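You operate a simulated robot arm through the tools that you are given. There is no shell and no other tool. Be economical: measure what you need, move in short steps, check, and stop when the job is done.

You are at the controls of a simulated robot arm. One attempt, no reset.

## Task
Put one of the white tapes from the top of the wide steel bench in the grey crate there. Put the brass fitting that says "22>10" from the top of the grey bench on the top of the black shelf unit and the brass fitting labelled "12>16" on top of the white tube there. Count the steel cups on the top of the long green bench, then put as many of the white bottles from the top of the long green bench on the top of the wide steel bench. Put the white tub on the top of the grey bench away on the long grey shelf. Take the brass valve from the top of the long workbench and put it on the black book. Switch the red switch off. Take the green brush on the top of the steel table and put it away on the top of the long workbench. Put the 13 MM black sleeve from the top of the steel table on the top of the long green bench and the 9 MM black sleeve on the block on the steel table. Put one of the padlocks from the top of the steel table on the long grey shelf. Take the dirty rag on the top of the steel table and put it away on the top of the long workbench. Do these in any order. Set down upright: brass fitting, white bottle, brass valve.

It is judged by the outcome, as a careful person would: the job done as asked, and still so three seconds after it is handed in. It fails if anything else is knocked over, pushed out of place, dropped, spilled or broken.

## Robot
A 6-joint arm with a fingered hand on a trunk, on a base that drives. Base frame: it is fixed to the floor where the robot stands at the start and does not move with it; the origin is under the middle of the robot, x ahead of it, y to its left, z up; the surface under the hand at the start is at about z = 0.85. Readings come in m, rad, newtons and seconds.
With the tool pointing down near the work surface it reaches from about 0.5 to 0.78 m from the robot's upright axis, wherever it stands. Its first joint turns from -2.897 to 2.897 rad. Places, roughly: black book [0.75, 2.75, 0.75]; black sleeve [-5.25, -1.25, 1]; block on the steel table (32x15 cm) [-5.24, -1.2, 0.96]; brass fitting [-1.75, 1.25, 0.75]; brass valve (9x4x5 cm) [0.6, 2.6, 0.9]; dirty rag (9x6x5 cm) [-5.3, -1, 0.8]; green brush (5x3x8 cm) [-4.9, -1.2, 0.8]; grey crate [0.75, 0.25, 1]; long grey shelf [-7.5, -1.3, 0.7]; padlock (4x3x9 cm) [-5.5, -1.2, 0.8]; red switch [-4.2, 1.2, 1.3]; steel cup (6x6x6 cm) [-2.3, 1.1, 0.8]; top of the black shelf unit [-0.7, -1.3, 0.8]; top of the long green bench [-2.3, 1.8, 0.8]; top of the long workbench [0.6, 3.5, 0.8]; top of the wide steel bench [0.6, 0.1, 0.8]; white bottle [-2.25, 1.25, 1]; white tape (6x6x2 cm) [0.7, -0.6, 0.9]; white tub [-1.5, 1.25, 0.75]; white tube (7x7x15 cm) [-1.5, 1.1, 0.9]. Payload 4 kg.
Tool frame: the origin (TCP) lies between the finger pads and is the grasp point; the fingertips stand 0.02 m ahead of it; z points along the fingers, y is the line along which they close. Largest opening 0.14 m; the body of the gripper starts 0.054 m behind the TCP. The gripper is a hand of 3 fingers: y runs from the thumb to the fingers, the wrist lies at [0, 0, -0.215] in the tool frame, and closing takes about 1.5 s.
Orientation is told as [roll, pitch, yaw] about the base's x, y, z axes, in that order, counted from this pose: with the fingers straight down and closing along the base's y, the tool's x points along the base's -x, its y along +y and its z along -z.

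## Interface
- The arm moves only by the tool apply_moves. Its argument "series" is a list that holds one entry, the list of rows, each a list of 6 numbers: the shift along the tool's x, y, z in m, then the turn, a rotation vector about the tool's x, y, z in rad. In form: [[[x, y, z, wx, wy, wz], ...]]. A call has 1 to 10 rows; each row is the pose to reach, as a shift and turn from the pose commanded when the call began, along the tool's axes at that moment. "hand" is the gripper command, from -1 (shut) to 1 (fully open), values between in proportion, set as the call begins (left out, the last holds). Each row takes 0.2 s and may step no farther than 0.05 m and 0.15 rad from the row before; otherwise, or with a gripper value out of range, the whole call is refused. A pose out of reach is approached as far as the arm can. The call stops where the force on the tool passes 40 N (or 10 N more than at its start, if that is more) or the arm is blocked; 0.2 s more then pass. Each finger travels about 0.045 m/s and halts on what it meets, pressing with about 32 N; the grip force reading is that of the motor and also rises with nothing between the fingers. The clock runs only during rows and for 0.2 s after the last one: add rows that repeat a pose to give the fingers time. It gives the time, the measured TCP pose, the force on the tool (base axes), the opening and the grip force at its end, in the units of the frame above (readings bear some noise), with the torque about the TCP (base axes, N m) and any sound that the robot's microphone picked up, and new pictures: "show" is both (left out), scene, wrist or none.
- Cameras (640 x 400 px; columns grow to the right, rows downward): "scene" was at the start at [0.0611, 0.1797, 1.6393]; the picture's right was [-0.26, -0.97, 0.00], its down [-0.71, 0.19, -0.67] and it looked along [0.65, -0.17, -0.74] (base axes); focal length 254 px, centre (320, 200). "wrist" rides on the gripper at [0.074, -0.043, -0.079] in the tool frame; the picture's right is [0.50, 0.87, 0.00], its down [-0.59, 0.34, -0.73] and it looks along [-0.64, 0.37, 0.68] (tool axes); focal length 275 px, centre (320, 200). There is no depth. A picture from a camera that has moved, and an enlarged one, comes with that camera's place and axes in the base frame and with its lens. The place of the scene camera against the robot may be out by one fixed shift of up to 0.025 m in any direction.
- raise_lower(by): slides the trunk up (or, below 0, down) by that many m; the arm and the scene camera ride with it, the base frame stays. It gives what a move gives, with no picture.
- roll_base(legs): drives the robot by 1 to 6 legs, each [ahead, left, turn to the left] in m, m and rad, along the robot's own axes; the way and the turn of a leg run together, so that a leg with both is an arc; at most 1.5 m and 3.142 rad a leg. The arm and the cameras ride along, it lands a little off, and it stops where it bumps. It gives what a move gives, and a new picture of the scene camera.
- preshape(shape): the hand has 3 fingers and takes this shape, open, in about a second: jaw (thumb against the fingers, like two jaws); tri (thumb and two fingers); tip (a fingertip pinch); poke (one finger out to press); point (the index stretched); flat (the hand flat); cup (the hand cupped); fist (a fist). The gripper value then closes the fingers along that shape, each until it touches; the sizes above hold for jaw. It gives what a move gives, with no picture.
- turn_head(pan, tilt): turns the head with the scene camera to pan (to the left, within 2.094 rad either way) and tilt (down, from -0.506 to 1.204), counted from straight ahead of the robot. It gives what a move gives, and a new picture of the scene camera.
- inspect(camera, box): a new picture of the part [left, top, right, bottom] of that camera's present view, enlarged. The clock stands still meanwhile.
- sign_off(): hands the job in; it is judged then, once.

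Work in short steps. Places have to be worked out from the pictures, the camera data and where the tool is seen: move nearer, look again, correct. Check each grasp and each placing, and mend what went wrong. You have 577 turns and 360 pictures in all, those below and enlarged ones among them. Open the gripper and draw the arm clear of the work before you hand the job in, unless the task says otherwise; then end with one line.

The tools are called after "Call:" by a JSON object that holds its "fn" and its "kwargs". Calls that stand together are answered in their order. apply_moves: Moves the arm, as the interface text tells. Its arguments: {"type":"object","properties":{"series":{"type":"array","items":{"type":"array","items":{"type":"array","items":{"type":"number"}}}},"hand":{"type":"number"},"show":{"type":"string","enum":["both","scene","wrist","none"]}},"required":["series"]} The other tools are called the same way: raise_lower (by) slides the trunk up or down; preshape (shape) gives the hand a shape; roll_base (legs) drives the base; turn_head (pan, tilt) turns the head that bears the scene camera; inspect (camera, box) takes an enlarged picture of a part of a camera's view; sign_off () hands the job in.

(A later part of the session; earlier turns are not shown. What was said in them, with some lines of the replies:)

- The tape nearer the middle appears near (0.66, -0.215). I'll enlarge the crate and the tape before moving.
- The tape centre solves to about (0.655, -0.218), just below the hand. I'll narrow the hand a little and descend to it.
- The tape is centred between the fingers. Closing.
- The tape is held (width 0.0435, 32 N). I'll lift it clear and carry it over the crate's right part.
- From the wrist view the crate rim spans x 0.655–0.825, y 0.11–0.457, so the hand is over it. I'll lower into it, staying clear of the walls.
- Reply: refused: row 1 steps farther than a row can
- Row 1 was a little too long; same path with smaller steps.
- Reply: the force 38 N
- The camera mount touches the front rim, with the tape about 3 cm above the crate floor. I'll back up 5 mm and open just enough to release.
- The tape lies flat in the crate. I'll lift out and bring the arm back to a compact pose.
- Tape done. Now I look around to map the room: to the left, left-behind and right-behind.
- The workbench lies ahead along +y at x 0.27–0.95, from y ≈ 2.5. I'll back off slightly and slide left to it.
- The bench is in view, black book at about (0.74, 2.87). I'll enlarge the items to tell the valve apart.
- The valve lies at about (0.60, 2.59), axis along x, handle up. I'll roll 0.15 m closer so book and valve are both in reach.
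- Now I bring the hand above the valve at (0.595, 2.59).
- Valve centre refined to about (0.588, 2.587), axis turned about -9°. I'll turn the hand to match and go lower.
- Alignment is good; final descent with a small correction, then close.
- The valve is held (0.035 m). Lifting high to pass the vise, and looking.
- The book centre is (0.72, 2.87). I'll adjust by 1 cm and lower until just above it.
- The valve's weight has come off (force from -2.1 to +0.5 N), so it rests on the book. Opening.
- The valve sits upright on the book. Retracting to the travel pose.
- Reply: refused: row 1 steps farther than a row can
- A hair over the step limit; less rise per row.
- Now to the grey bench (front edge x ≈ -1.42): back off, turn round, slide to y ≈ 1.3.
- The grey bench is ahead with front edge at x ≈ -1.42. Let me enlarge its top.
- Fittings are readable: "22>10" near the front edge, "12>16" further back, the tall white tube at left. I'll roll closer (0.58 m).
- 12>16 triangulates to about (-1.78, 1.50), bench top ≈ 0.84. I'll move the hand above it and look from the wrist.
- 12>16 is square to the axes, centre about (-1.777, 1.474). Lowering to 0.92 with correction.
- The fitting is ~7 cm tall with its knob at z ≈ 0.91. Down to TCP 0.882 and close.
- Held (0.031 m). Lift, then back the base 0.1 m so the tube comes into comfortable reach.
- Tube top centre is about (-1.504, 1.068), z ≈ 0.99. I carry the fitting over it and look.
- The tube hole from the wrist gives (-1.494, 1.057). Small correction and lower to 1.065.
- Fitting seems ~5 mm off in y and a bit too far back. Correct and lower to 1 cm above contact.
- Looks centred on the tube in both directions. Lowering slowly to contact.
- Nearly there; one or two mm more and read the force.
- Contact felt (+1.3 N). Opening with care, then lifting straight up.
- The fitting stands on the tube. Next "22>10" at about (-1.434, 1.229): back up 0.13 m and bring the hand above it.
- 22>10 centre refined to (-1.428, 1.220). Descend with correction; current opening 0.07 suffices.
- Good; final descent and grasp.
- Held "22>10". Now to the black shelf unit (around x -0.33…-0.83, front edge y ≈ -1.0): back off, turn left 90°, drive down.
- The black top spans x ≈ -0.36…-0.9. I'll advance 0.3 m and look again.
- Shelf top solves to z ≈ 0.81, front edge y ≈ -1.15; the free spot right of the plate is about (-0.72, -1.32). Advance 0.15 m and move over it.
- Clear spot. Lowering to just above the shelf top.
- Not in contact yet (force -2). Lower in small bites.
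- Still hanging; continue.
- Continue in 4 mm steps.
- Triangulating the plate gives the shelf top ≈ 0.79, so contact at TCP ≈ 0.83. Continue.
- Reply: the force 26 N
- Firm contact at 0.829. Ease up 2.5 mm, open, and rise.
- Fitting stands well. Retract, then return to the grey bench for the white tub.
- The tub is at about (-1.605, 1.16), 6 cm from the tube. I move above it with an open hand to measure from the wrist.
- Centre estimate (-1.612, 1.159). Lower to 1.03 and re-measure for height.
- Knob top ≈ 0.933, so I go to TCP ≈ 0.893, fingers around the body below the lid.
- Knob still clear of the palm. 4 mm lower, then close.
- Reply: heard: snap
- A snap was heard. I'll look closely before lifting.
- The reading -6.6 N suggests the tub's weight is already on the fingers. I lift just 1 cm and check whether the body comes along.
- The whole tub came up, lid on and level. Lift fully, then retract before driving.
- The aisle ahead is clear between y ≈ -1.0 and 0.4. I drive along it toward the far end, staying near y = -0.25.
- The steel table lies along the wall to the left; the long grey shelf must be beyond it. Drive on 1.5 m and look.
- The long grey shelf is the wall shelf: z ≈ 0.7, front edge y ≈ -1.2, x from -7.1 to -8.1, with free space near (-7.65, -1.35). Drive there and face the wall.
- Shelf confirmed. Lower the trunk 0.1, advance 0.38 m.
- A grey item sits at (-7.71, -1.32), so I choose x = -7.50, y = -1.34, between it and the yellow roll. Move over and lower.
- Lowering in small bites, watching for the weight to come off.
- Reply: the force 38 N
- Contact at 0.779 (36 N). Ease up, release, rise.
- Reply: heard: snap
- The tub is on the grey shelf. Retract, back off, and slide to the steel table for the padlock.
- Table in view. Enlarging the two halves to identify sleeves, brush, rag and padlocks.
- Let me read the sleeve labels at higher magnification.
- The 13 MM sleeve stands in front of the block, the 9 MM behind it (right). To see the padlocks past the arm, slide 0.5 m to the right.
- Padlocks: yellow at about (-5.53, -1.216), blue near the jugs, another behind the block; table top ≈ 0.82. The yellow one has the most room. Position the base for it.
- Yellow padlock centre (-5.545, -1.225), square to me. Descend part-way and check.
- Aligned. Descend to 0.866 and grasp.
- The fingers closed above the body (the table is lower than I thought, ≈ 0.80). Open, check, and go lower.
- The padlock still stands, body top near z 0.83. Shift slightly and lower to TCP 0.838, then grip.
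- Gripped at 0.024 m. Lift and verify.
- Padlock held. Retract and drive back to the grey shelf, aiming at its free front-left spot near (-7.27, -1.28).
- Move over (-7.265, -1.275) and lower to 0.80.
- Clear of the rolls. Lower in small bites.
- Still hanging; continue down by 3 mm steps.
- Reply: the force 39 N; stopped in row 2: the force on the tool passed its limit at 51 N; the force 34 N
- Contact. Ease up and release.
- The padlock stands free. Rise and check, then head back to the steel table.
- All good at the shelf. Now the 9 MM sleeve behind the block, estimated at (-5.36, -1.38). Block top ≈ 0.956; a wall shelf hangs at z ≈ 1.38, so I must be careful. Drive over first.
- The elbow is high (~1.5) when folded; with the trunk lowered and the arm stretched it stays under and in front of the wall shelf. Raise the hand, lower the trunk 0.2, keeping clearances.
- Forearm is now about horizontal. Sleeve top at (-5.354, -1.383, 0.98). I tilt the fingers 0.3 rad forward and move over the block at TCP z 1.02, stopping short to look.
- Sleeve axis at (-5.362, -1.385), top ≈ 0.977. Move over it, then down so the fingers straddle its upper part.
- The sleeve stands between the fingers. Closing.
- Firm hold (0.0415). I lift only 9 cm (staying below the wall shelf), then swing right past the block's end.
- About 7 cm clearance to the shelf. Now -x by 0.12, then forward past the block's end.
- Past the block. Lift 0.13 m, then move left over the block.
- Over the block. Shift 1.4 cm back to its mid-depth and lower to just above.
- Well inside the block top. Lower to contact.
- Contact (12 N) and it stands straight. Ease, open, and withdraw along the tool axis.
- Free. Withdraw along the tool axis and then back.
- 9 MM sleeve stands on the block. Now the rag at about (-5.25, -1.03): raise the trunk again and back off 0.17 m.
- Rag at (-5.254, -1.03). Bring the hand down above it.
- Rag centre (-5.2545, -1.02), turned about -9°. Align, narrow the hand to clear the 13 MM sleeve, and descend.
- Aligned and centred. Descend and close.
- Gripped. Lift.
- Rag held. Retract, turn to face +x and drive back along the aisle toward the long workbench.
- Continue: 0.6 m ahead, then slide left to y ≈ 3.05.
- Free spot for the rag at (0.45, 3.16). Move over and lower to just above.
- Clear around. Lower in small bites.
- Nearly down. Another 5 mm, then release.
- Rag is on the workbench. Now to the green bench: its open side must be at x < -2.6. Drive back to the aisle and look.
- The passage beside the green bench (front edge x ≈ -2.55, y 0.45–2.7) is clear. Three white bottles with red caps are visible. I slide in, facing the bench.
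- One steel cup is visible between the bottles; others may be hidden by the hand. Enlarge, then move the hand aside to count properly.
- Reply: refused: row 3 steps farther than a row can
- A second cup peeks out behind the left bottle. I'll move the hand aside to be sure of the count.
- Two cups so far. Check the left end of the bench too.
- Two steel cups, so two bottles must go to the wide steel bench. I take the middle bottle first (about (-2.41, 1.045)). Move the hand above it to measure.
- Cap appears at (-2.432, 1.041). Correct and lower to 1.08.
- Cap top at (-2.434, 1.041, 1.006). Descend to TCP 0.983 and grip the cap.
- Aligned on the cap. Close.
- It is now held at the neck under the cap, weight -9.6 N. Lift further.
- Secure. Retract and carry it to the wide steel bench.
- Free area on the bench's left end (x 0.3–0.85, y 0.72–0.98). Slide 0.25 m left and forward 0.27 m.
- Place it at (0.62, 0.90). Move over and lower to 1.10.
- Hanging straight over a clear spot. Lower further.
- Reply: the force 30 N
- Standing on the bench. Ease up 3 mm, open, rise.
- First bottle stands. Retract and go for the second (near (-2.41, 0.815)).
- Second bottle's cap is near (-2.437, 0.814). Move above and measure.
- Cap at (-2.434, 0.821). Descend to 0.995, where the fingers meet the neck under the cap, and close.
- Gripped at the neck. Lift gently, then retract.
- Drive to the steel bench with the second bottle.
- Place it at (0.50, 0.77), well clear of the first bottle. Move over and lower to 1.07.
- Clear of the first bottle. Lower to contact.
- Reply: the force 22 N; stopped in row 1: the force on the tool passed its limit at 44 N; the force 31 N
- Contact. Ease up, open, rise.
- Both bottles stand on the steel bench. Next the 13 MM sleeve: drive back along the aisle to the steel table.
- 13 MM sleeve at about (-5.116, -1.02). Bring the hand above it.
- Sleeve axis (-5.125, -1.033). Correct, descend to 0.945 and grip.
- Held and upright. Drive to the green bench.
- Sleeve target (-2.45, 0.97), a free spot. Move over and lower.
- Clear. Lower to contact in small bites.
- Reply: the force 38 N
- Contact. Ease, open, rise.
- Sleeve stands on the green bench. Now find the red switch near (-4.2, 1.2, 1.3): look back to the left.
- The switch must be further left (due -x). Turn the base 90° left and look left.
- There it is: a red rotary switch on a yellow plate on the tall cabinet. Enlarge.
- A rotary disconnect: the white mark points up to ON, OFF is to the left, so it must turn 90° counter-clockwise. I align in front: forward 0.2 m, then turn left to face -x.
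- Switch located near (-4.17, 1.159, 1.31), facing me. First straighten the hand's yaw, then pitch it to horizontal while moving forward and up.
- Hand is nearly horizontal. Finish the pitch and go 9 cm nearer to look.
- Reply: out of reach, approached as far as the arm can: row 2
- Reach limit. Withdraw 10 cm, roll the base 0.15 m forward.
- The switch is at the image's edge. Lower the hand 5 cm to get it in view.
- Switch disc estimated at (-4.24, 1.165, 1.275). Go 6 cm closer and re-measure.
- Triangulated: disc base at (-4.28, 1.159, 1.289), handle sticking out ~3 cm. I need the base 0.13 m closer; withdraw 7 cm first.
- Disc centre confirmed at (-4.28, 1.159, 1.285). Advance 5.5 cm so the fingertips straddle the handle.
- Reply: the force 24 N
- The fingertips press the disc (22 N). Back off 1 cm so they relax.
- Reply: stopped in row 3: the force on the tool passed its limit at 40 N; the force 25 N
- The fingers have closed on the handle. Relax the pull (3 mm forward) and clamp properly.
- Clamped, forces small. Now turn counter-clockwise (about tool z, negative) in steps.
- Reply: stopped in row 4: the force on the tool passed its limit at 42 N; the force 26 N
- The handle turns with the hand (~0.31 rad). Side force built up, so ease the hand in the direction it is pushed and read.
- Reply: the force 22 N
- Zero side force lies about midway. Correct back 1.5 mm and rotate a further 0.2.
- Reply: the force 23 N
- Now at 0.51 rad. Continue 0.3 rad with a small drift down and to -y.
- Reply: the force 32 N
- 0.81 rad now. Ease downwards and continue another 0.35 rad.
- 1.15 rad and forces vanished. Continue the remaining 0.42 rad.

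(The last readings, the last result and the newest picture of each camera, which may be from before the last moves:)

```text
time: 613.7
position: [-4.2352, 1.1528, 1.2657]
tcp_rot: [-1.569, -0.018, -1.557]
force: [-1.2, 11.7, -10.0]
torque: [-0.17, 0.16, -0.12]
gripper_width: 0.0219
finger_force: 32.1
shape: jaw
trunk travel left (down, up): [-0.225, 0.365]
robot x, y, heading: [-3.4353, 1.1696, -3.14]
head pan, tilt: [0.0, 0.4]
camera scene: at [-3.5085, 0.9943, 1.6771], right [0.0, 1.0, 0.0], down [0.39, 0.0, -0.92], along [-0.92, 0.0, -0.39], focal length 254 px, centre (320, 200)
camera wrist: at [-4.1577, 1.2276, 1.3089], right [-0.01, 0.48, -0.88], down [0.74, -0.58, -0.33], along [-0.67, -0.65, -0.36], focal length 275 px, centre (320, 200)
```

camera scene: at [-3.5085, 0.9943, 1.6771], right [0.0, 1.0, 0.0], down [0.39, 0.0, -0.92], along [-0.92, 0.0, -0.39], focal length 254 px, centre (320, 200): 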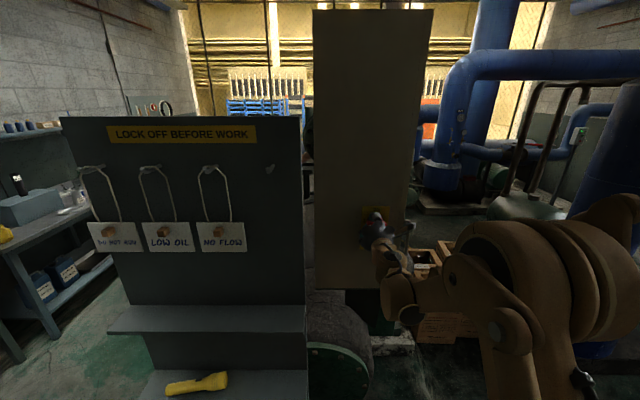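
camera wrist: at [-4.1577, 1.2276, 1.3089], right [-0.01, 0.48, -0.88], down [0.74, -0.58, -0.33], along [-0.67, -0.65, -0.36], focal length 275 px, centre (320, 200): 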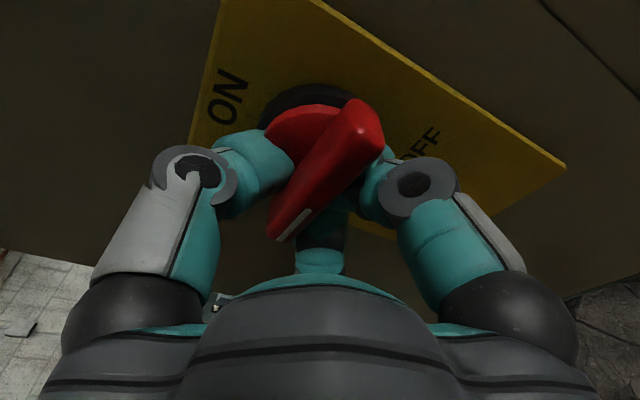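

Turned the full 90°. Open moderately and back straight out.

Call:
{"fn": "apply_moves", "kwargs": {"series": [[[0, 0, 0, 0, 0, 0], [0, 0, 0, 0, 0, 0], [0, 0, 0, 0, 0, 0], [0, 0, 0, 0, 0, 0]]], "hand": -0.2, "show": "wrist"}}

```text
time: 614.7
position: [-4.2353, 1.1485, 1.2671]
tcp_rot: [-1.568, -0.019, -1.553]
force: [-1.2, 0.7, -0.4]
torque: [0.0, 0.02, 0.03]
gripper_width: 0.0556
finger_force: 0.0
shape: jaw
trunk travel left (down, up): [-0.225, 0.365]
robot x, y, heading: [-3.4405, 1.1748, -3.137]
head pan, tilt: [0.0, 0.4]
camera wrist: at [-4.1568, 1.2246, 1.3098], right [-0.01, 0.48, -0.88], down [0.75, -0.58, -0.33], along [-0.67, -0.65, -0.36], focal length 275 px, centre (320, 200)
```

wrist: 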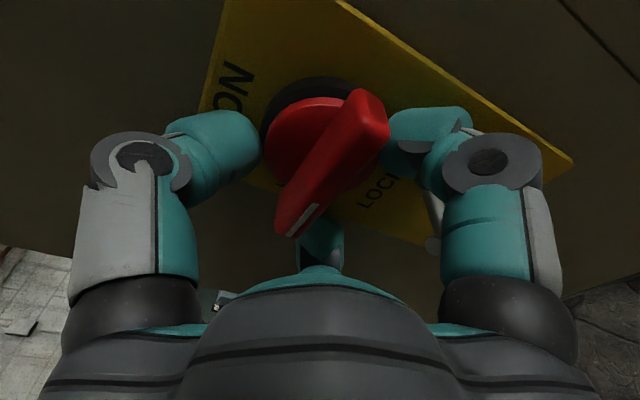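

Released. Back out 12 cm and look at the switch.

Call:
{"fn": "apply_moves", "kwargs": {"series": [[[0, 0, -0.03, 0, 0, 0], [0, 0, -0.07, 0, 0, 0], [0, 0, -0.12, 0, 0, 0]]], "show": "wrist"}}

Call:
{"fn": "inspect", "kwargs": {"camera": "wrist", "box": [200, 0, 440, 150]}}

```text
time: 615.5
position: [-4.1129, 1.1519, 1.2693]
tcp_rot: [-1.57, -0.019, -1.553]
force: [-0.4, 0.2, -0.1]
torque: [0.0, -0.01, 0.0]
gripper_width: 0.0558
finger_force: 0.1
shape: jaw
trunk travel left (down, up): [-0.225, 0.365]
robot x, y, heading: [-3.4396, 1.1693, -3.143]
head pan, tilt: [0.0, 0.4]
camera wrist: at [-4.0347, 1.2267, 1.3111], right [-0.01, 0.48, -0.88], down [0.74, -0.58, -0.33], along [-0.67, -0.65, -0.36], focal length 275 px, centre (320, 200)
```

wrist: 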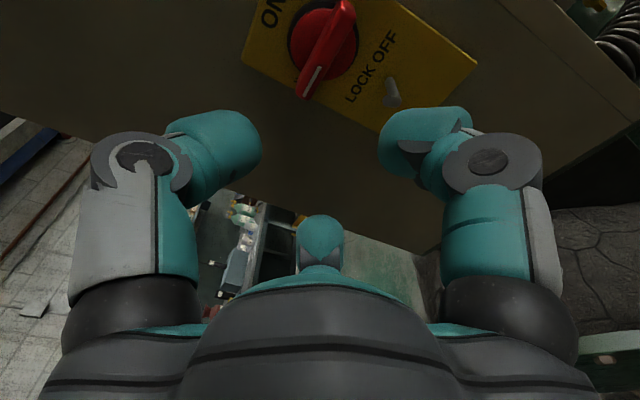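

```text
2.67 times, centred on (320, 75) of wrist
camera zoom: at [-4.0347, 1.2267, 1.3111], right [-0.01, 0.48, -0.88], down [0.74, -0.58, -0.33], along [-0.67, -0.65, -0.36], focal length 734 px, centre (320, 533)
```

zoom: 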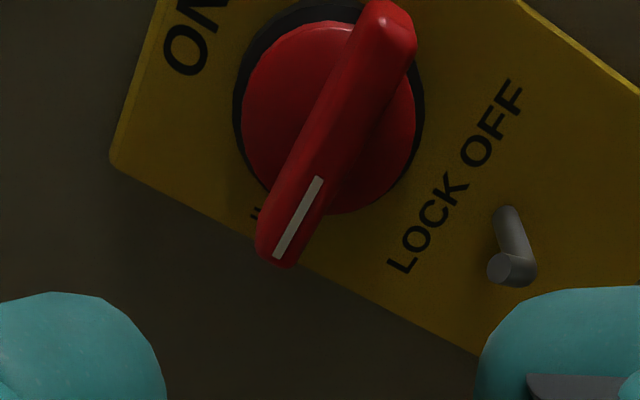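

The mark now covers OFF. Back the base off and verify with the scene camera.

Call:
{"fn": "roll_base", "kwargs": {"legs": [[-0.2, 0, 0]]}}

Call:
{"fn": "inspect", "kwargs": {"camera": "scene", "box": [340, 170, 404, 240]}}

```text
time: 617.1
position: [-3.9127, 1.1529, 1.269]
tcp_rot: [-1.57, -0.017, -1.555]
force: [0.1, -0.1, 0.5]
torque: [-0.03, 0.0, 0.04]
gripper_width: 0.0556
finger_force: 0.1
shape: jaw
trunk travel left (down, up): [-0.225, 0.365]
robot x, y, heading: [-3.2364, 1.1722, -3.146]
head pan, tilt: [0.0, 0.4]
camera scene: at [-3.3049, 0.9922, 1.6771], right [0.0, 1.0, 0.0], down [0.39, 0.0, -0.92], along [-0.92, 0.0, -0.39], focal length 254 px, centre (320, 200)
```

scene: 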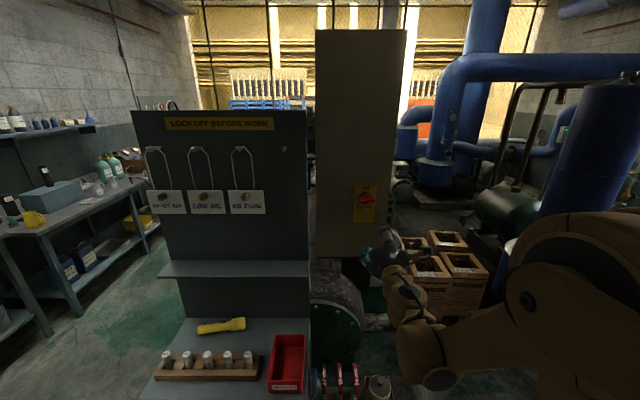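

```text
5.71 times, centred on (372, 205) of scene
camera zoom: at [-3.3049, 0.9922, 1.6771], right [0.0, 1.0, 0.0], down [0.39, 0.0, -0.92], along [-0.92, 0.0, -0.39], focal length 1453 px, centre (23, 171)
```

zoom: 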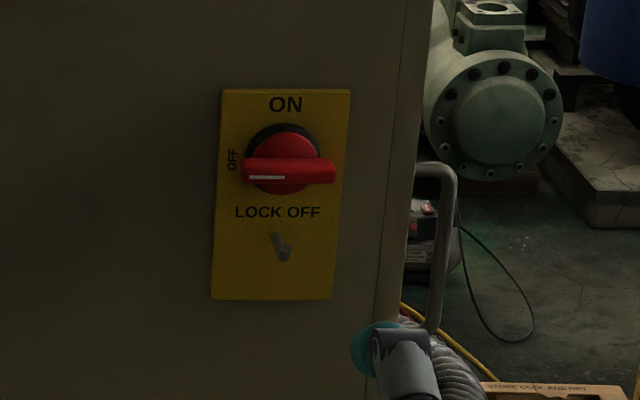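

Switch is OFF. Now bring the hand back: unroll the wrist, then pitch down again.

Call:
{"fn": "apply_moves", "kwargs": {"series": [[[0, 0, 0, 0, 0, 0.149], [0, 0, 0, 0, 0, 0.298], [0, 0, 0, 0, 0, 0.447], [0, 0, 0, 0, 0, 0.596], [0, 0, 0, 0, 0, 0.745], [0, 0, 0, 0, 0, 0.894], [0, 0, 0, 0, 0, 1.043], [0, 0, 0, 0, 0, 1.192], [0, 0, 0, 0, 0, 1.341], [0, 0, 0, 0, 0, 1.49]]], "show": "none"}}

Call:
{"fn": "apply_moves", "kwargs": {"series": [[[0, 0, 0, 0, 0, 0.064]]], "show": "none"}}

Call:
{"fn": "apply_moves", "kwargs": {"series": [[[0.004, 0, -0.02, 0, 0.149, 0], [0.008, 0, -0.04, 0, 0.298, 0], [0.012, 0, -0.06, 0, 0.447, 0], [0.016, 0, -0.08, 0, 0.596, 0], [0.02, 0, -0.1, 0, 0.745, 0], [0.024, 0, -0.12, 0, 0.894, 0], [0.028, 0, -0.14, 0, 1.043, 0], [0.032, 0, -0.16, 0, 1.192, 0], [0.036, 0, -0.18, 0, 1.341, 0], [0.04, 0, -0.2, 0, 1.49, 0]]], "show": "scene"}}

```text
time: 619.3
position: [-3.9135, 1.1516, 1.2684]
tcp_rot: [-1.556, -1.511, -1.569]
force: [0.6, -0.1, 0.9]
torque: [0.05, 0.01, -0.01]
gripper_width: 0.0556
finger_force: 0.1
shape: jaw
trunk travel left (down, up): [-0.225, 0.365]
robot x, y, heading: [-3.2382, 1.171, -3.143]
head pan, tilt: [0.0, 0.4]
```

```text
time: 619.7
position: [-3.9136, 1.1523, 1.268]
tcp_rot: [1.296, -1.567, 1.863]
force: [0.2, 1.2, 0.4]
torque: [-0.02, -0.03, -0.01]
gripper_width: 0.0556
finger_force: 0.1
shape: jaw
trunk travel left (down, up): [-0.225, 0.365]
robot x, y, heading: [-3.2389, 1.1718, -3.144]
head pan, tilt: [0.0, 0.4]
```

```text
time: 621.9
position: [-3.7129, 1.1552, 1.2283]
tcp_rot: [0.0, -0.077, -3.126]
force: [-0.5, -0.1, -0.2]
torque: [-0.01, -0.04, 0.04]
gripper_width: 0.056
finger_force: 0.0
shape: jaw
out of reach, approached as far as the arm can: row 1
trunk travel left (down, up): [-0.225, 0.365]
robot x, y, heading: [-3.2427, 1.1723, -3.141]
head pan, tilt: [0.0, 0.4]
camera scene: at [-3.3071, 0.9921, 1.6769], right [0.0, 1.0, 0.0], down [0.39, 0.0, -0.92], along [-0.92, 0.0, -0.39], focal length 254 px, centre (320, 200)
```

scene: 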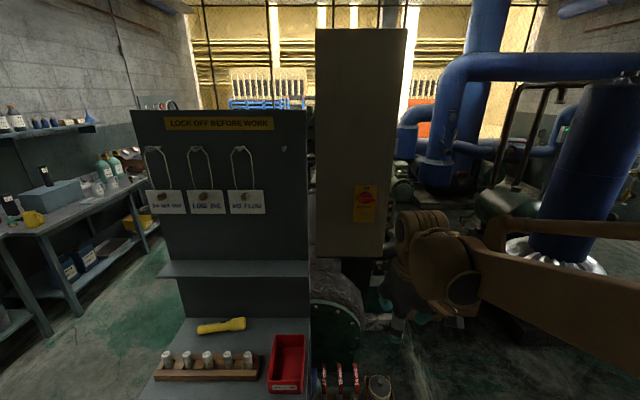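

Finish the pitch, then drive to the steel table for the green brush near (-4.87, -1.165).

Call:
{"fn": "apply_moves", "kwargs": {"series": [[[0, 0, 0, 0, 0.077, 0]]], "hand": 0.4, "show": "none"}}

Call:
{"fn": "roll_base", "kwargs": {"legs": [[-0.15, 0, 0], [0, 1.4, 0], [1.35, 0.05, 0], [0.42, 0, 0], [0, 0, 1.571]]}}

Call:
{"fn": "turn_head", "kwargs": {"pan": 0.0, "tilt": 0.75}}

```text
time: 622.3
position: [-3.7149, 1.1551, 1.2279]
tcp_rot: [0.002, -0.003, -3.128]
force: [1.0, 0.1, -0.4]
torque: [-0.01, 0.01, -0.01]
gripper_width: 0.0892
finger_force: 0.1
shape: jaw
trunk travel left (down, up): [-0.225, 0.365]
robot x, y, heading: [-3.2392, 1.1736, -3.142]
head pan, tilt: [0.0, 0.4]
```

```text
time: 642.6
position: [-4.8303, -0.7477, 1.2283]
tcp_rot: [0.002, -0.005, -1.545]
force: [-0.8, 1.0, -0.9]
torque: [0.02, 0.04, 0.03]
gripper_width: 0.0975
finger_force: 0.1
shape: jaw
trunk travel left (down, up): [-0.225, 0.365]
robot x, y, heading: [-4.8534, -0.2723, -1.556]
head pan, tilt: [0.0, 0.4]
camera scene: at [-4.6559, -0.3336, 1.677], right [-1.0, -0.01, 0.0], down [0.0, 0.39, -0.92], along [0.01, -0.92, -0.39], focal length 254 px, centre (320, 200)
```

scene: 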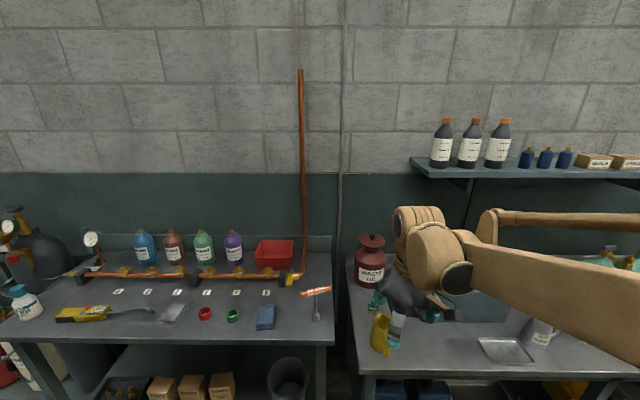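

```text
time: 643.4
position: [-4.8308, -0.7482, 1.2279]
tcp_rot: [0.003, -0.004, -1.544]
force: [-0.2, -0.4, 0.6]
torque: [0.01, -0.01, 0.02]
gripper_width: 0.0976
finger_force: 0.1
shape: jaw
trunk travel left (down, up): [-0.225, 0.365]
robot x, y, heading: [-4.8502, -0.2731, -1.561]
head pan, tilt: [0.0, 0.75]
camera scene: at [-4.6561, -0.3239, 1.6459], right [-1.0, -0.01, 0.0], down [-0.01, 0.68, -0.73], along [0.01, -0.73, -0.68], focal length 254 px, centre (320, 200)
```

scene: 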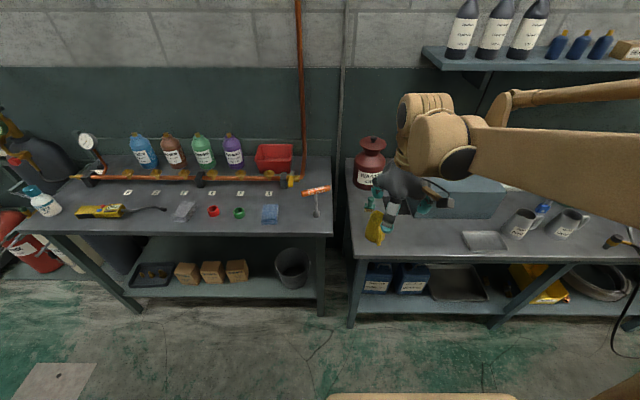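

Brush visible behind the yellow jug. Advance 0.22 m and move the hand above it.

Call:
{"fn": "roll_base", "kwargs": {"legs": [[0.22, 0, 0]]}}

Call:
{"fn": "apply_moves", "kwargs": {"series": [[[-0.045, -0.005, 0.01, 0, 0, 0], [-0.09, -0.012, 0.03, 0, 0, 0], [-0.135, -0.02, 0.05, 0, 0, 0], [-0.18, -0.028, 0.07, 0, 0, 0], [-0.195, -0.035, 0.11, 0, 0, 0], [-0.195, -0.035, 0.15, 0, 0, 0]]]}}

```text
time: 645.1
position: [-4.8282, -0.9709, 1.2287]
tcp_rot: [0.002, -0.002, -1.545]
force: [-0.7, 0.0, 0.3]
torque: [0.0, -0.05, 0.01]
gripper_width: 0.0974
finger_force: 0.0
shape: jaw
trunk travel left (down, up): [-0.225, 0.365]
robot x, y, heading: [-4.8486, -0.4971, -1.56]
head pan, tilt: [0.0, 0.75]
camera scene: at [-4.6538, -0.5477, 1.6458], right [-1.0, -0.01, 0.0], down [-0.01, 0.68, -0.73], along [0.01, -0.73, -0.68], focal length 254 px, centre (320, 200)
```

scene: 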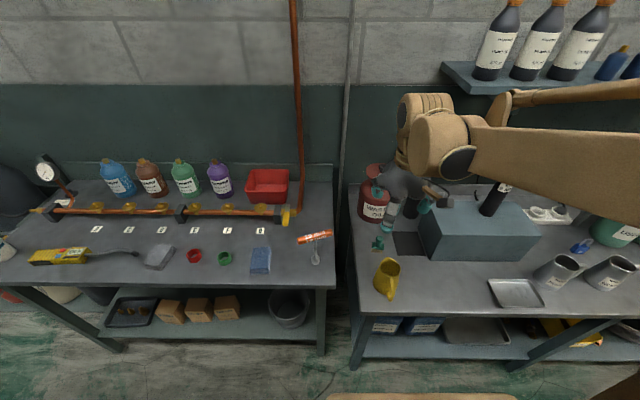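

```text
time: 646.5
position: [-4.8564, -1.1673, 1.0786]
tcp_rot: [0.001, -0.002, -1.544]
force: [0.2, 0.2, -0.1]
torque: [-0.02, -0.03, -0.02]
gripper_width: 0.0973
finger_force: 0.0
shape: jaw
trunk travel left (down, up): [-0.225, 0.365]
robot x, y, heading: [-4.8493, -0.4965, -1.56]
head pan, tilt: [0.0, 0.75]
camera scene: at [-4.6538, -0.5468, 1.6458], right [-1.0, -0.01, 0.0], down [-0.01, 0.68, -0.73], along [0.01, -0.73, -0.68], focal length 254 px, centre (320, 200)
camera wrist: at [-4.9024, -1.0952, 1.1579], right [0.85, 0.52, 0.0], down [0.35, -0.58, 0.74], along [0.38, -0.63, -0.68], focal length 275 px, centre (320, 200)
```

scene: 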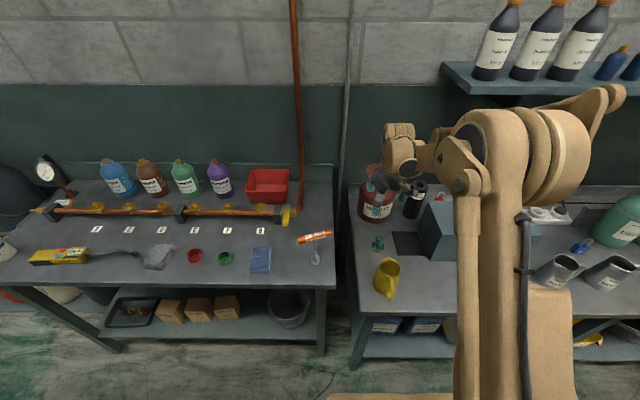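
wrist: 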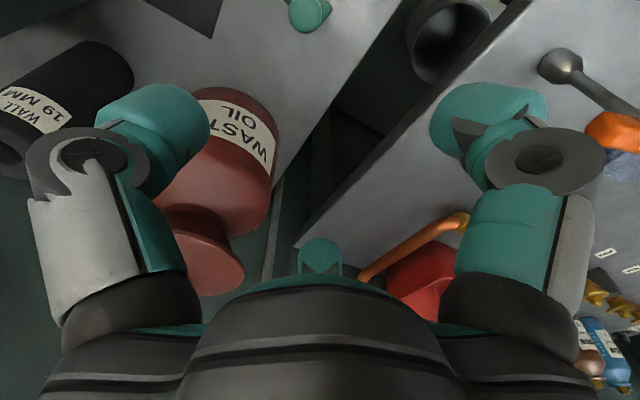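

Brush at about (-4.876, -1.158). Lower to 0.96 and look for its orientation.

Call:
{"fn": "apply_moves", "kwargs": {"series": [[[0.005, -0.01, 0.04, 0, 0, 0], [0.0095, -0.02, 0.08, 0, 0, 0], [0.0095, -0.02, 0.115, 0, 0, 0]]], "show": "wrist"}}

Call:
{"fn": "inspect", "kwargs": {"camera": "wrist", "box": [220, 0, 420, 150]}}

```text
time: 647.3
position: [-4.8781, -1.1579, 0.9628]
tcp_rot: [0.001, -0.003, -1.544]
force: [-0.3, 0.6, -0.3]
torque: [-0.03, 0.02, 0.01]
gripper_width: 0.0975
finger_force: 0.0
shape: jaw
trunk travel left (down, up): [-0.225, 0.365]
robot x, y, heading: [-4.8455, -0.4911, -1.562]
head pan, tilt: [0.0, 0.75]
camera wrist: at [-4.9229, -1.0862, 1.0431], right [0.85, 0.52, 0.0], down [0.35, -0.58, 0.74], along [0.38, -0.63, -0.68], focal length 275 px, centre (320, 200)
```

wrist: 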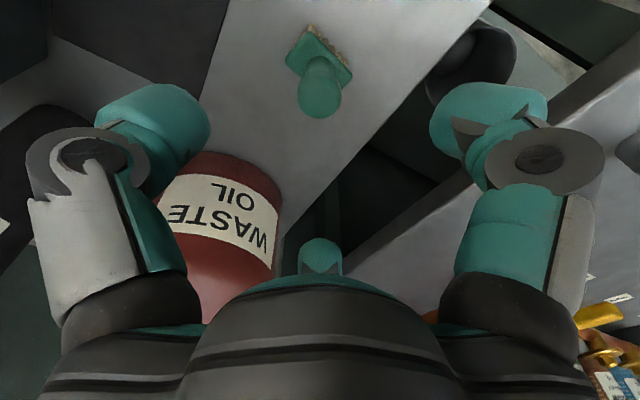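

```text
2.67 times, centred on (320, 75) of wrist
camera zoom: at [-4.9229, -1.0862, 1.0431], right [0.85, 0.52, 0.0], down [0.35, -0.58, 0.74], along [0.38, -0.63, -0.68], focal length 734 px, centre (320, 533)
```

zoom: 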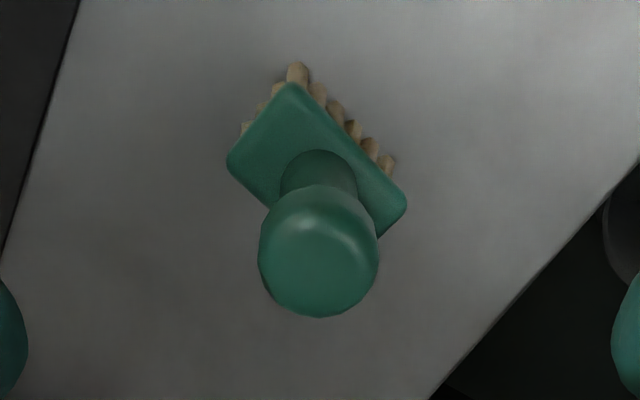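

The brush stands bristles down with a round knob handle. Grip the knob at TCP 0.86.

Call:
{"fn": "apply_moves", "kwargs": {"series": [[[0, -0.002, 0.04, 0, 0, 0], [0, -0.002, 0.075, 0, 0, 0], [0, -0.002, 0.102, 0, 0, 0]]], "show": "none"}}

Call:
{"fn": "apply_moves", "kwargs": {"series": [[[0, 0, 0, 0, 0, 0], [0, 0, 0, 0, 0, 0], [0, 0, 0, 0, 0, 0], [0, 0, 0, 0, 0, 0], [0, 0, 0, 0, 0, 0], [0, 0, 0, 0, 0, 0], [0, 0, 0, 0, 0, 0], [0, 0, 0, 0, 0, 0]]], "hand": -0.9, "show": "wrist"}}

```text
time: 648.1
position: [-4.8799, -1.1593, 0.8614]
tcp_rot: [0.002, -0.004, -1.545]
force: [0.9, 0.0, -0.8]
torque: [0.0, 0.02, 0.03]
gripper_width: 0.0975
finger_force: 0.1
shape: jaw
trunk travel left (down, up): [-0.225, 0.365]
robot x, y, heading: [-4.8481, -0.4942, -1.564]
head pan, tilt: [0.0, 0.75]
```

```text
time: 649.9
position: [-4.8803, -1.1589, 0.8613]
tcp_rot: [0.002, -0.003, -1.545]
force: [0.1, 0.2, -0.6]
torque: [0.02, 0.0, -0.01]
gripper_width: 0.0179
finger_force: 32.0
shape: jaw
trunk travel left (down, up): [-0.225, 0.365]
robot x, y, heading: [-4.8482, -0.4951, -1.56]
head pan, tilt: [0.0, 0.75]
camera wrist: at [-4.9246, -1.0861, 0.941], right [0.85, 0.52, 0.0], down [0.35, -0.58, 0.74], along [0.38, -0.63, -0.68], focal length 275 px, centre (320, 200)
```

wrist: 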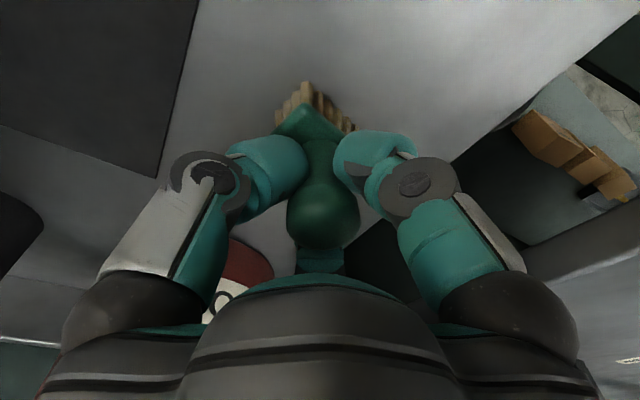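

Gripped at the handle's neck. Lift, retract, and drive to the long workbench.

Call:
{"fn": "apply_moves", "kwargs": {"series": [[[0, 0, -0.03, 0, 0, 0], [0, 0, -0.07, 0, 0, 0], [0, 0, -0.12, 0, 0, 0], [0, 0, -0.17, 0, 0, 0], [0, 0, -0.22, 0, 0, 0], [0, 0, -0.27, 0, 0, 0], [0, 0, -0.32, 0, 0, 0]]], "show": "wrist"}}

Call:
{"fn": "apply_moves", "kwargs": {"series": [[[0.045, 0, 0, 0, 0, 0], [0.09, 0, 0, 0, 0, 0], [0.135, 0, 0, 0, 0, 0], [0.17, 0, 0, 0, 0, 0]]], "show": "none"}}

Call:
{"fn": "roll_base", "kwargs": {"legs": [[-0.23, 0, 0], [0, 0, 1.561], [1.4, 0, 0], [1.4, 0, 0], [1.45, 0, 0]]}}

```text
time: 651.5
position: [-4.88, -1.1568, 1.1825]
tcp_rot: [0.001, -0.004, -1.546]
force: [0.2, 0.3, -0.9]
torque: [-0.01, 0.0, 0.01]
gripper_width: 0.0178
finger_force: 31.9
shape: jaw
trunk travel left (down, up): [-0.225, 0.365]
robot x, y, heading: [-4.8511, -0.4955, -1.563]
head pan, tilt: [0.0, 0.75]
camera wrist: at [-4.9256, -1.0849, 1.2623], right [0.85, 0.52, 0.0], down [0.35, -0.58, 0.74], along [0.38, -0.63, -0.68], focal length 275 px, centre (320, 200)
```

wrist: 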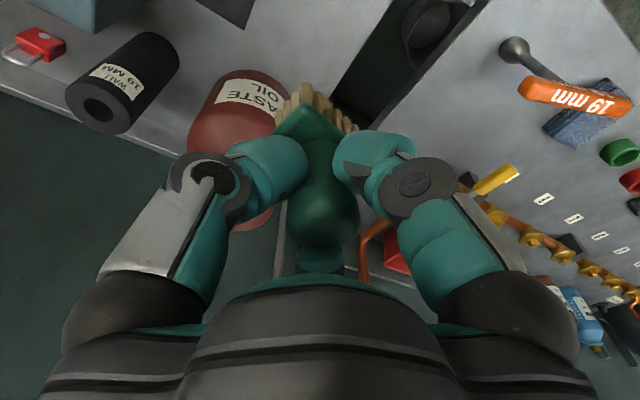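

```text
time: 652.5
position: [-4.8832, -0.9857, 1.1822]
tcp_rot: [0.002, -0.003, -1.547]
force: [0.1, -1.2, -0.8]
torque: [0.01, 0.0, -0.01]
gripper_width: 0.0181
finger_force: 32.4
shape: jaw
trunk travel left (down, up): [-0.225, 0.365]
robot x, y, heading: [-4.8469, -0.4929, -1.561]
head pan, tilt: [0.0, 0.75]
```

```text
time: 677.9
position: [-0.1356, -0.2661, 1.1806]
tcp_rot: [0.002, -0.003, 0.021]
force: [0.4, 0.0, -0.8]
torque: [-0.02, 0.01, 0.02]
gripper_width: 0.0181
finger_force: 32.2
shape: jaw
trunk travel left (down, up): [-0.225, 0.365]
robot x, y, heading: [-0.6277, -0.2286, 0.006]
head pan, tilt: [0.0, 0.75]
camera scene: at [-0.5597, -0.0276, 1.6458], right [0.01, -1.0, 0.0], down [-0.68, 0.0, -0.73], along [0.73, 0.0, -0.68], focal length 254 px, centre (320, 200)
```

scene: 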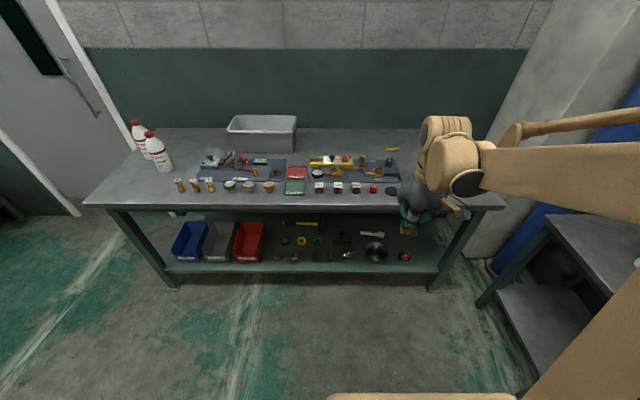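

On course. Slide left to the workbench and approach.

Call:
{"fn": "roll_base", "kwargs": {"legs": [[0, 1.4, -0.006], [0, 1.4, 0], [0, 0.42, 0], [0.46, 0, 0]]}}

```text
time: 696.1
position: [0.3506, 2.9441, 1.1816]
tcp_rot: [0.0, -0.004, -0.008]
force: [0.5, -0.1, -1.9]
torque: [0.02, 0.01, -0.02]
gripper_width: 0.018
finger_force: 31.8
shape: jaw
trunk travel left (down, up): [-0.225, 0.365]
robot x, y, heading: [-0.1401, 2.9937, -0.021]
head pan, tilt: [0.0, 0.75]
camera scene: at [-0.0693, 3.1931, 1.6458], right [-0.02, -1.0, 0.0], down [-0.68, 0.02, -0.73], along [0.73, -0.02, -0.68], focal length 254 px, centre (320, 200)
```

scene: 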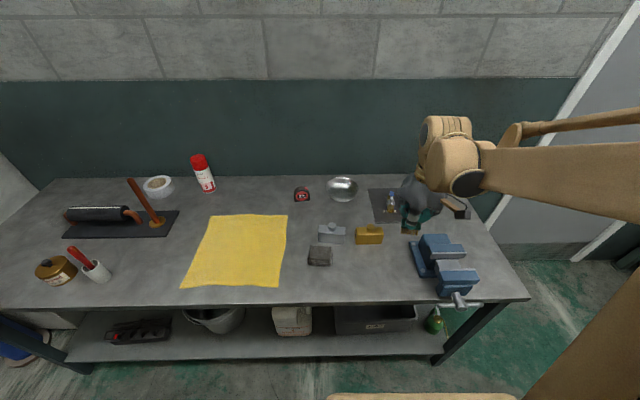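

Free spot at (0.43, 3.02), between rag and vise. Move over and lower.

Call:
{"fn": "apply_moves", "kwargs": {"series": [[[-0.03, 0.03, 0.01, 0, 0, 0], [-0.06, 0.055, 0.03, 0, 0, 0], [-0.08, 0.076, 0.06, 0, 0, 0], [-0.08, 0.076, 0.1, 0, 0, 0], [-0.08, 0.076, 0.15, 0, 0, 0], [-0.08, 0.076, 0.2, 0, 0, 0], [-0.08, 0.076, 0.243, 0, 0, 0]]]}}

```text
time: 697.7
position: [0.4319, 3.0194, 0.9379]
tcp_rot: [0.001, -0.004, -0.006]
force: [0.3, 0.5, -0.6]
torque: [-0.01, 0.0, 0.02]
gripper_width: 0.0182
finger_force: 32.3
shape: jaw
trunk travel left (down, up): [-0.225, 0.365]
robot x, y, heading: [-0.1387, 2.9928, -0.025]
head pan, tilt: [0.0, 0.75]
camera scene: at [-0.0691, 3.1933, 1.6458], right [-0.02, -1.0, 0.0], down [-0.68, 0.02, -0.73], along [0.73, -0.02, -0.68], focal length 254 px, centre (320, 200)
camera wrist: at [0.3563, 2.9761, 1.0168], right [-0.49, 0.87, 0.0], down [0.59, 0.33, 0.74], along [0.64, 0.36, -0.68], focal length 275 px, centre (320, 200)
```

scene: 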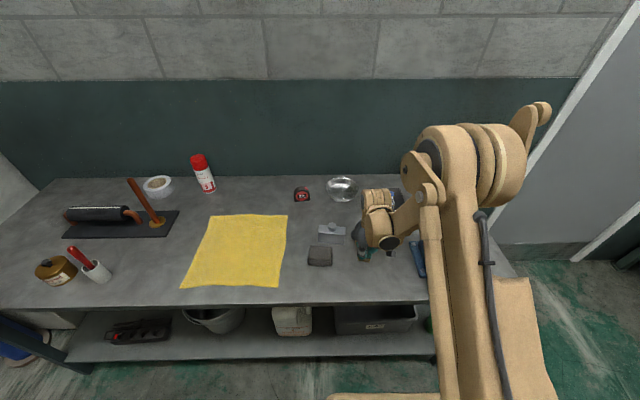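
wrist: 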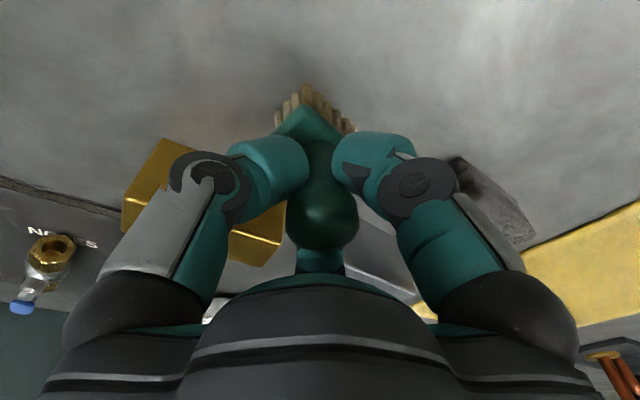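

Space on both sides. Lower to contact.

Call:
{"fn": "apply_moves", "kwargs": {"series": [[[0, 0, 0.007, 0, 0, 0], [0, 0, 0.014, 0, 0, 0]]], "show": "none"}}

Call:
{"fn": "apply_moves", "kwargs": {"series": [[[0, 0, 0.004, 0, 0, 0]]], "show": "none"}}

Call:
{"fn": "apply_moves", "kwargs": {"series": [[[0, 0, 0.004, 0, 0, 0]]], "show": "none"}}

```text
time: 698.3
position: [0.4302, 3.0192, 0.9246]
tcp_rot: [0.002, -0.004, -0.006]
force: [-0.3, -0.8, -1.0]
torque: [0.01, -0.02, 0.01]
gripper_width: 0.0179
finger_force: 32.1
shape: jaw
trunk travel left (down, up): [-0.225, 0.365]
robot x, y, heading: [-0.1461, 2.9954, -0.026]
head pan, tilt: [0.0, 0.75]
```

```text
time: 698.7
position: [0.4309, 3.0179, 0.9205]
tcp_rot: [0.002, -0.003, -0.007]
force: [1.0, 0.1, -0.9]
torque: [-0.05, -0.06, 0.01]
gripper_width: 0.0181
finger_force: 32.0
shape: jaw
trunk travel left (down, up): [-0.225, 0.365]
robot x, y, heading: [-0.1437, 2.9951, -0.022]
head pan, tilt: [0.0, 0.75]
```

```text
time: 699.1
position: [0.4302, 3.0192, 0.9171]
tcp_rot: [0.002, -0.005, -0.007]
force: [-0.1, 0.1, 0.5]
torque: [0.02, -0.01, -0.03]
gripper_width: 0.0183
finger_force: 31.3
shape: jaw
trunk travel left (down, up): [-0.225, 0.365]
robot x, y, heading: [-0.1435, 2.9913, -0.016]
head pan, tilt: [0.0, 0.75]
```

Call:
{"fn": "apply_moves", "kwargs": {"series": [[[0, 0, 0.002, 0, 0, 0]]], "show": "none"}}

Call:
{"fn": "apply_moves", "kwargs": {"series": [[[0, 0, 0.002, 0, 0, 0]]], "show": "none"}}

```text
time: 699.5
position: [0.4302, 3.0188, 0.9142]
tcp_rot: [0.002, -0.005, -0.008]
force: [0.0, -0.5, -0.6]
torque: [-0.02, 0.02, 0.01]
gripper_width: 0.0183
finger_force: 31.8
shape: jaw
trunk travel left (down, up): [-0.225, 0.365]
robot x, y, heading: [-0.1411, 2.9934, -0.023]
head pan, tilt: [0.0, 0.75]
```

```text
time: 699.9
position: [0.4306, 3.0189, 0.9126]
tcp_rot: [0.002, -0.003, -0.007]
force: [0.1, 0.7, -0.7]
torque: [0.02, 0.03, 0.0]
gripper_width: 0.0179
finger_force: 32.0
shape: jaw
trunk travel left (down, up): [-0.225, 0.365]
robot x, y, heading: [-0.1437, 2.9944, -0.022]
head pan, tilt: [0.0, 0.75]
```

Call:
{"fn": "apply_moves", "kwargs": {"series": [[[0, 0, 0.003, 0, 0, 0]]], "show": "none"}}

Call:
{"fn": "apply_moves", "kwargs": {"series": [[[0, 0, 0.003, 0, 0, 0]]], "show": "none"}}

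```text
time: 700.3
position: [0.4308, 3.0184, 0.9109]
tcp_rot: [0.003, -0.006, -0.005]
force: [0.0, -3.2, 11.3]
torque: [0.11, -0.06, 0.02]
gripper_width: 0.0179
finger_force: 31.6
shape: jaw
trunk travel left (down, up): [-0.225, 0.365]
robot x, y, heading: [-0.1408, 2.9942, -0.02]
head pan, tilt: [0.0, 0.75]
```

```text
time: 700.7
position: [0.4291, 3.0182, 0.9071]
tcp_rot: [0.002, -0.007, -0.01]
force: [4.0, -9.2, 35.7]
torque: [0.05, -0.13, -0.07]
gripper_width: 0.0184
finger_force: 32.4
shape: jaw
trunk travel left (down, up): [-0.225, 0.365]
robot x, y, heading: [-0.1425, 2.9949, -0.022]
head pan, tilt: [0.0, 0.75]
```

Contact. Ease up 4 mm, open and rise.

Call:
{"fn": "apply_moves", "kwargs": {"series": [[[0, 0, -0.004, 0, 0, 0]]], "show": "none"}}

Call:
{"fn": "apply_moves", "kwargs": {"series": [[[0, 0, 0, 0, 0, 0], [0, 0, 0, 0, 0, 0], [0, 0, 0, 0, 0, 0], [0, 0, 0, 0, 0, 0], [0, 0, 0, 0, 0, 0]]], "hand": 0.0, "show": "wrist"}}

Call:
{"fn": "apply_moves", "kwargs": {"series": [[[0, 0, -0.03, 0, 0, 0], [0, 0, -0.07, 0, 0, 0], [0, 0, -0.12, 0, 0, 0], [0, 0, -0.17, 0, 0, 0], [0, 0, -0.22, 0, 0, 0], [0, 0, -0.26, 0, 0, 0]]]}}

```text
time: 701.1
position: [0.431, 3.0205, 0.9097]
tcp_rot: [0.001, -0.003, -0.005]
force: [-0.3, -0.2, 1.3]
torque: [0.02, -0.03, 0.03]
gripper_width: 0.0184
finger_force: 32.8
shape: jaw
trunk travel left (down, up): [-0.225, 0.365]
robot x, y, heading: [-0.143, 2.9932, -0.023]
head pan, tilt: [0.0, 0.75]
```

```text
time: 702.3
position: [0.4301, 3.0192, 0.91]
tcp_rot: [0.001, -0.003, -0.008]
force: [-0.6, 0.4, -0.2]
torque: [0.01, 0.0, 0.0]
gripper_width: 0.0697
finger_force: 0.1
shape: jaw
trunk travel left (down, up): [-0.225, 0.365]
robot x, y, heading: [-0.1438, 2.996, -0.02]
head pan, tilt: [0.0, 0.75]
camera wrist: at [0.3554, 2.9758, 0.9899], right [-0.49, 0.87, 0.0], down [0.59, 0.33, 0.74], along [0.64, 0.36, -0.68], focal length 275 px, centre (320, 200)
```

wrist: 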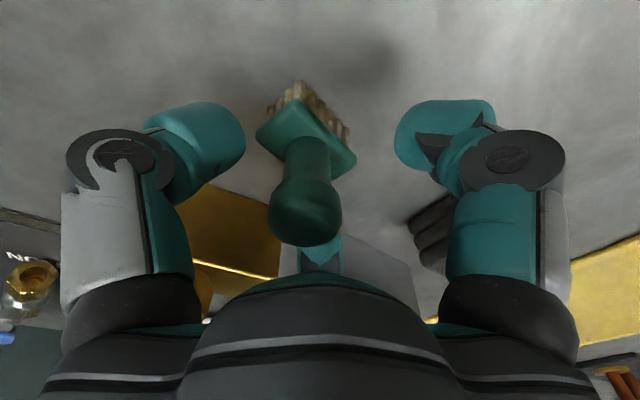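

```text
time: 703.7
position: [0.4291, 3.018, 1.1722]
tcp_rot: [0.001, -0.004, -0.006]
force: [0.4, -0.8, -0.2]
torque: [0.01, 0.02, -0.02]
gripper_width: 0.0696
finger_force: 0.1
shape: jaw
trunk travel left (down, up): [-0.225, 0.365]
robot x, y, heading: [-0.1424, 2.9957, -0.023]
head pan, tilt: [0.0, 0.75]
camera scene: at [-0.0709, 3.1931, 1.6459], right [-0.02, -1.0, 0.0], down [-0.68, 0.02, -0.73], along [0.73, -0.02, -0.68], focal length 254 px, centre (320, 200)
camera wrist: at [0.354, 2.975, 1.2506], right [-0.49, 0.87, 0.0], down [0.59, 0.33, 0.74], along [0.64, 0.36, -0.68], focal length 275 px, centre (320, 200)
```

scene: 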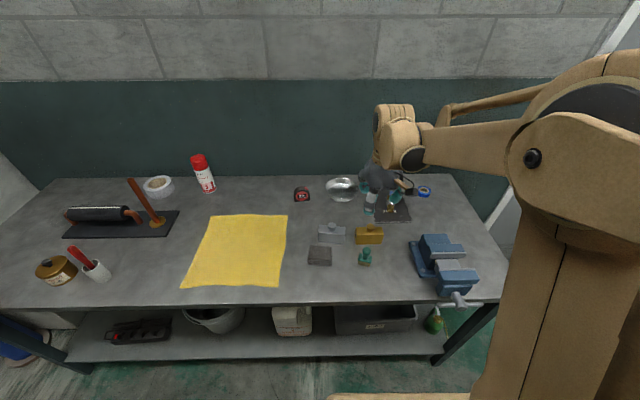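
wrist: 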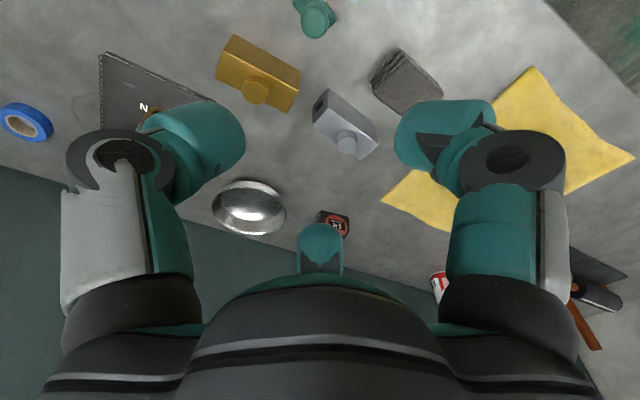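

Brush stands on the workbench; valve, book and rag are undisturbed. Open the hand, retract the arm and back off to finish.

Call:
{"fn": "apply_moves", "kwargs": {"series": [[[0.02, 0, 0, 0, 0, 0], [0.05, 0, 0, 0, 0, 0], [0.05, 0, 0, 0, 0, 0], [0.05, 0, 0, 0, 0, 0]]], "hand": 1, "show": "none"}}

Call:
{"fn": "roll_base", "kwargs": {"legs": [[-0.5, 0, 0]]}}

Call:
{"fn": "turn_head", "kwargs": {"pan": -2.09, "tilt": 0.35}}

Call:
{"fn": "inspect", "kwargs": {"camera": "scene", "box": [150, 130, 470, 280]}}

```text
time: 704.7
position: [0.3784, 3.0177, 1.1697]
tcp_rot: [-0.001, -0.003, -0.009]
force: [0.2, -1.0, -0.3]
torque: [-0.02, 0.02, -0.01]
gripper_width: 0.1399
finger_force: 0.1
shape: jaw
trunk travel left (down, up): [-0.225, 0.365]
robot x, y, heading: [-0.1445, 2.9933, -0.021]
head pan, tilt: [0.0, 0.75]
```

```text
time: 707.6
position: [-0.119, 3.0278, 1.1698]
tcp_rot: [0.002, -0.004, -0.011]
force: [0.1, -0.5, 0.7]
torque: [0.02, -0.01, -0.02]
gripper_width: 0.1398
finger_force: 0.1
shape: jaw
trunk travel left (down, up): [-0.225, 0.365]
robot x, y, heading: [-0.6394, 3.0047, -0.028]
head pan, tilt: [0.0, 0.75]
camera scene: at [-0.5676, 3.2051, 1.6459], right [-0.03, -1.0, 0.0], down [-0.68, 0.02, -0.73], along [0.73, -0.02, -0.68], focal length 254 px, centre (320, 200)
```

scene: 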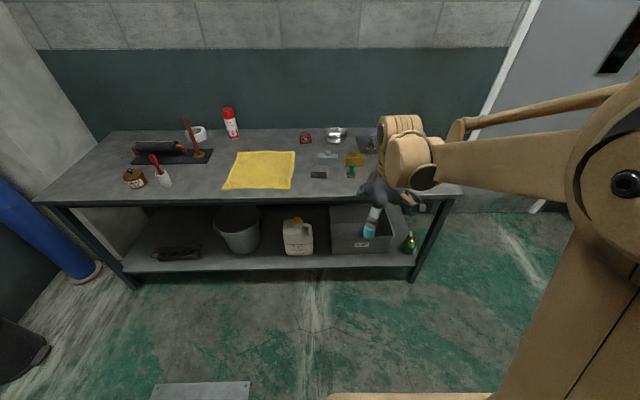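

```text
time: 709.6
position: [-0.118, 3.0271, 1.1709]
tcp_rot: [0.002, -0.003, -0.011]
force: [0.4, 0.0, -0.4]
torque: [0.01, -0.01, -0.01]
gripper_width: 0.1402
finger_force: 0.0
shape: jaw
trunk travel left (down, up): [-0.225, 0.365]
robot x, y, heading: [-0.6422, 3.0059, -0.026]
head pan, tilt: [-2.089, 0.351]
camera scene: at [-0.6977, 3.1277, 1.6815], right [-0.86, 0.52, 0.0], down [0.18, 0.29, -0.94], along [-0.49, -0.8, -0.34], focal length 254 px, centre (320, 200)
```

scene: 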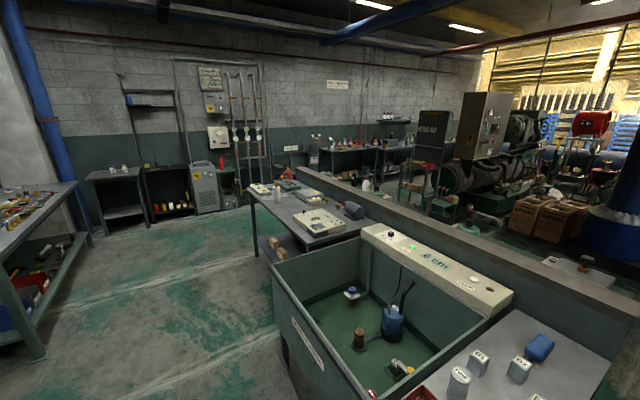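

```text
2.00 times, centred on (310, 205) of scene
camera zoom: at [-0.6977, 3.1277, 1.6815], right [-0.86, 0.52, 0.0], down [0.18, 0.29, -0.94], along [-0.49, -0.8, -0.34], focal length 508 px, centre (340, 190)
```

zoom: 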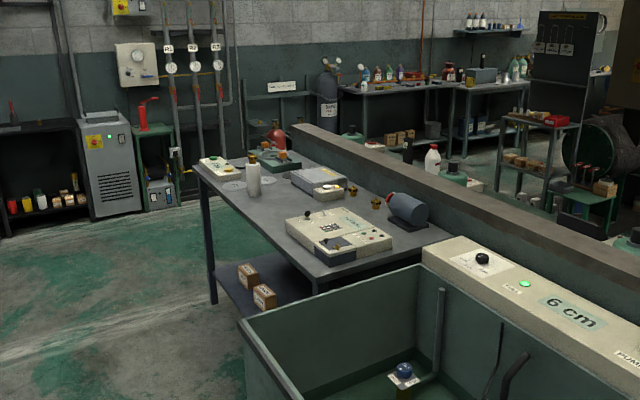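

Everything is in place, the hand is open and the arm is clear of the work. Handing in.

Call:
{"fn": "sign_off", "kwargs": {}}

```text
The job is handed in.
```

All the tasks are done and handed in; I counted two steel cups, so two white bottles went to the wide steel bench.
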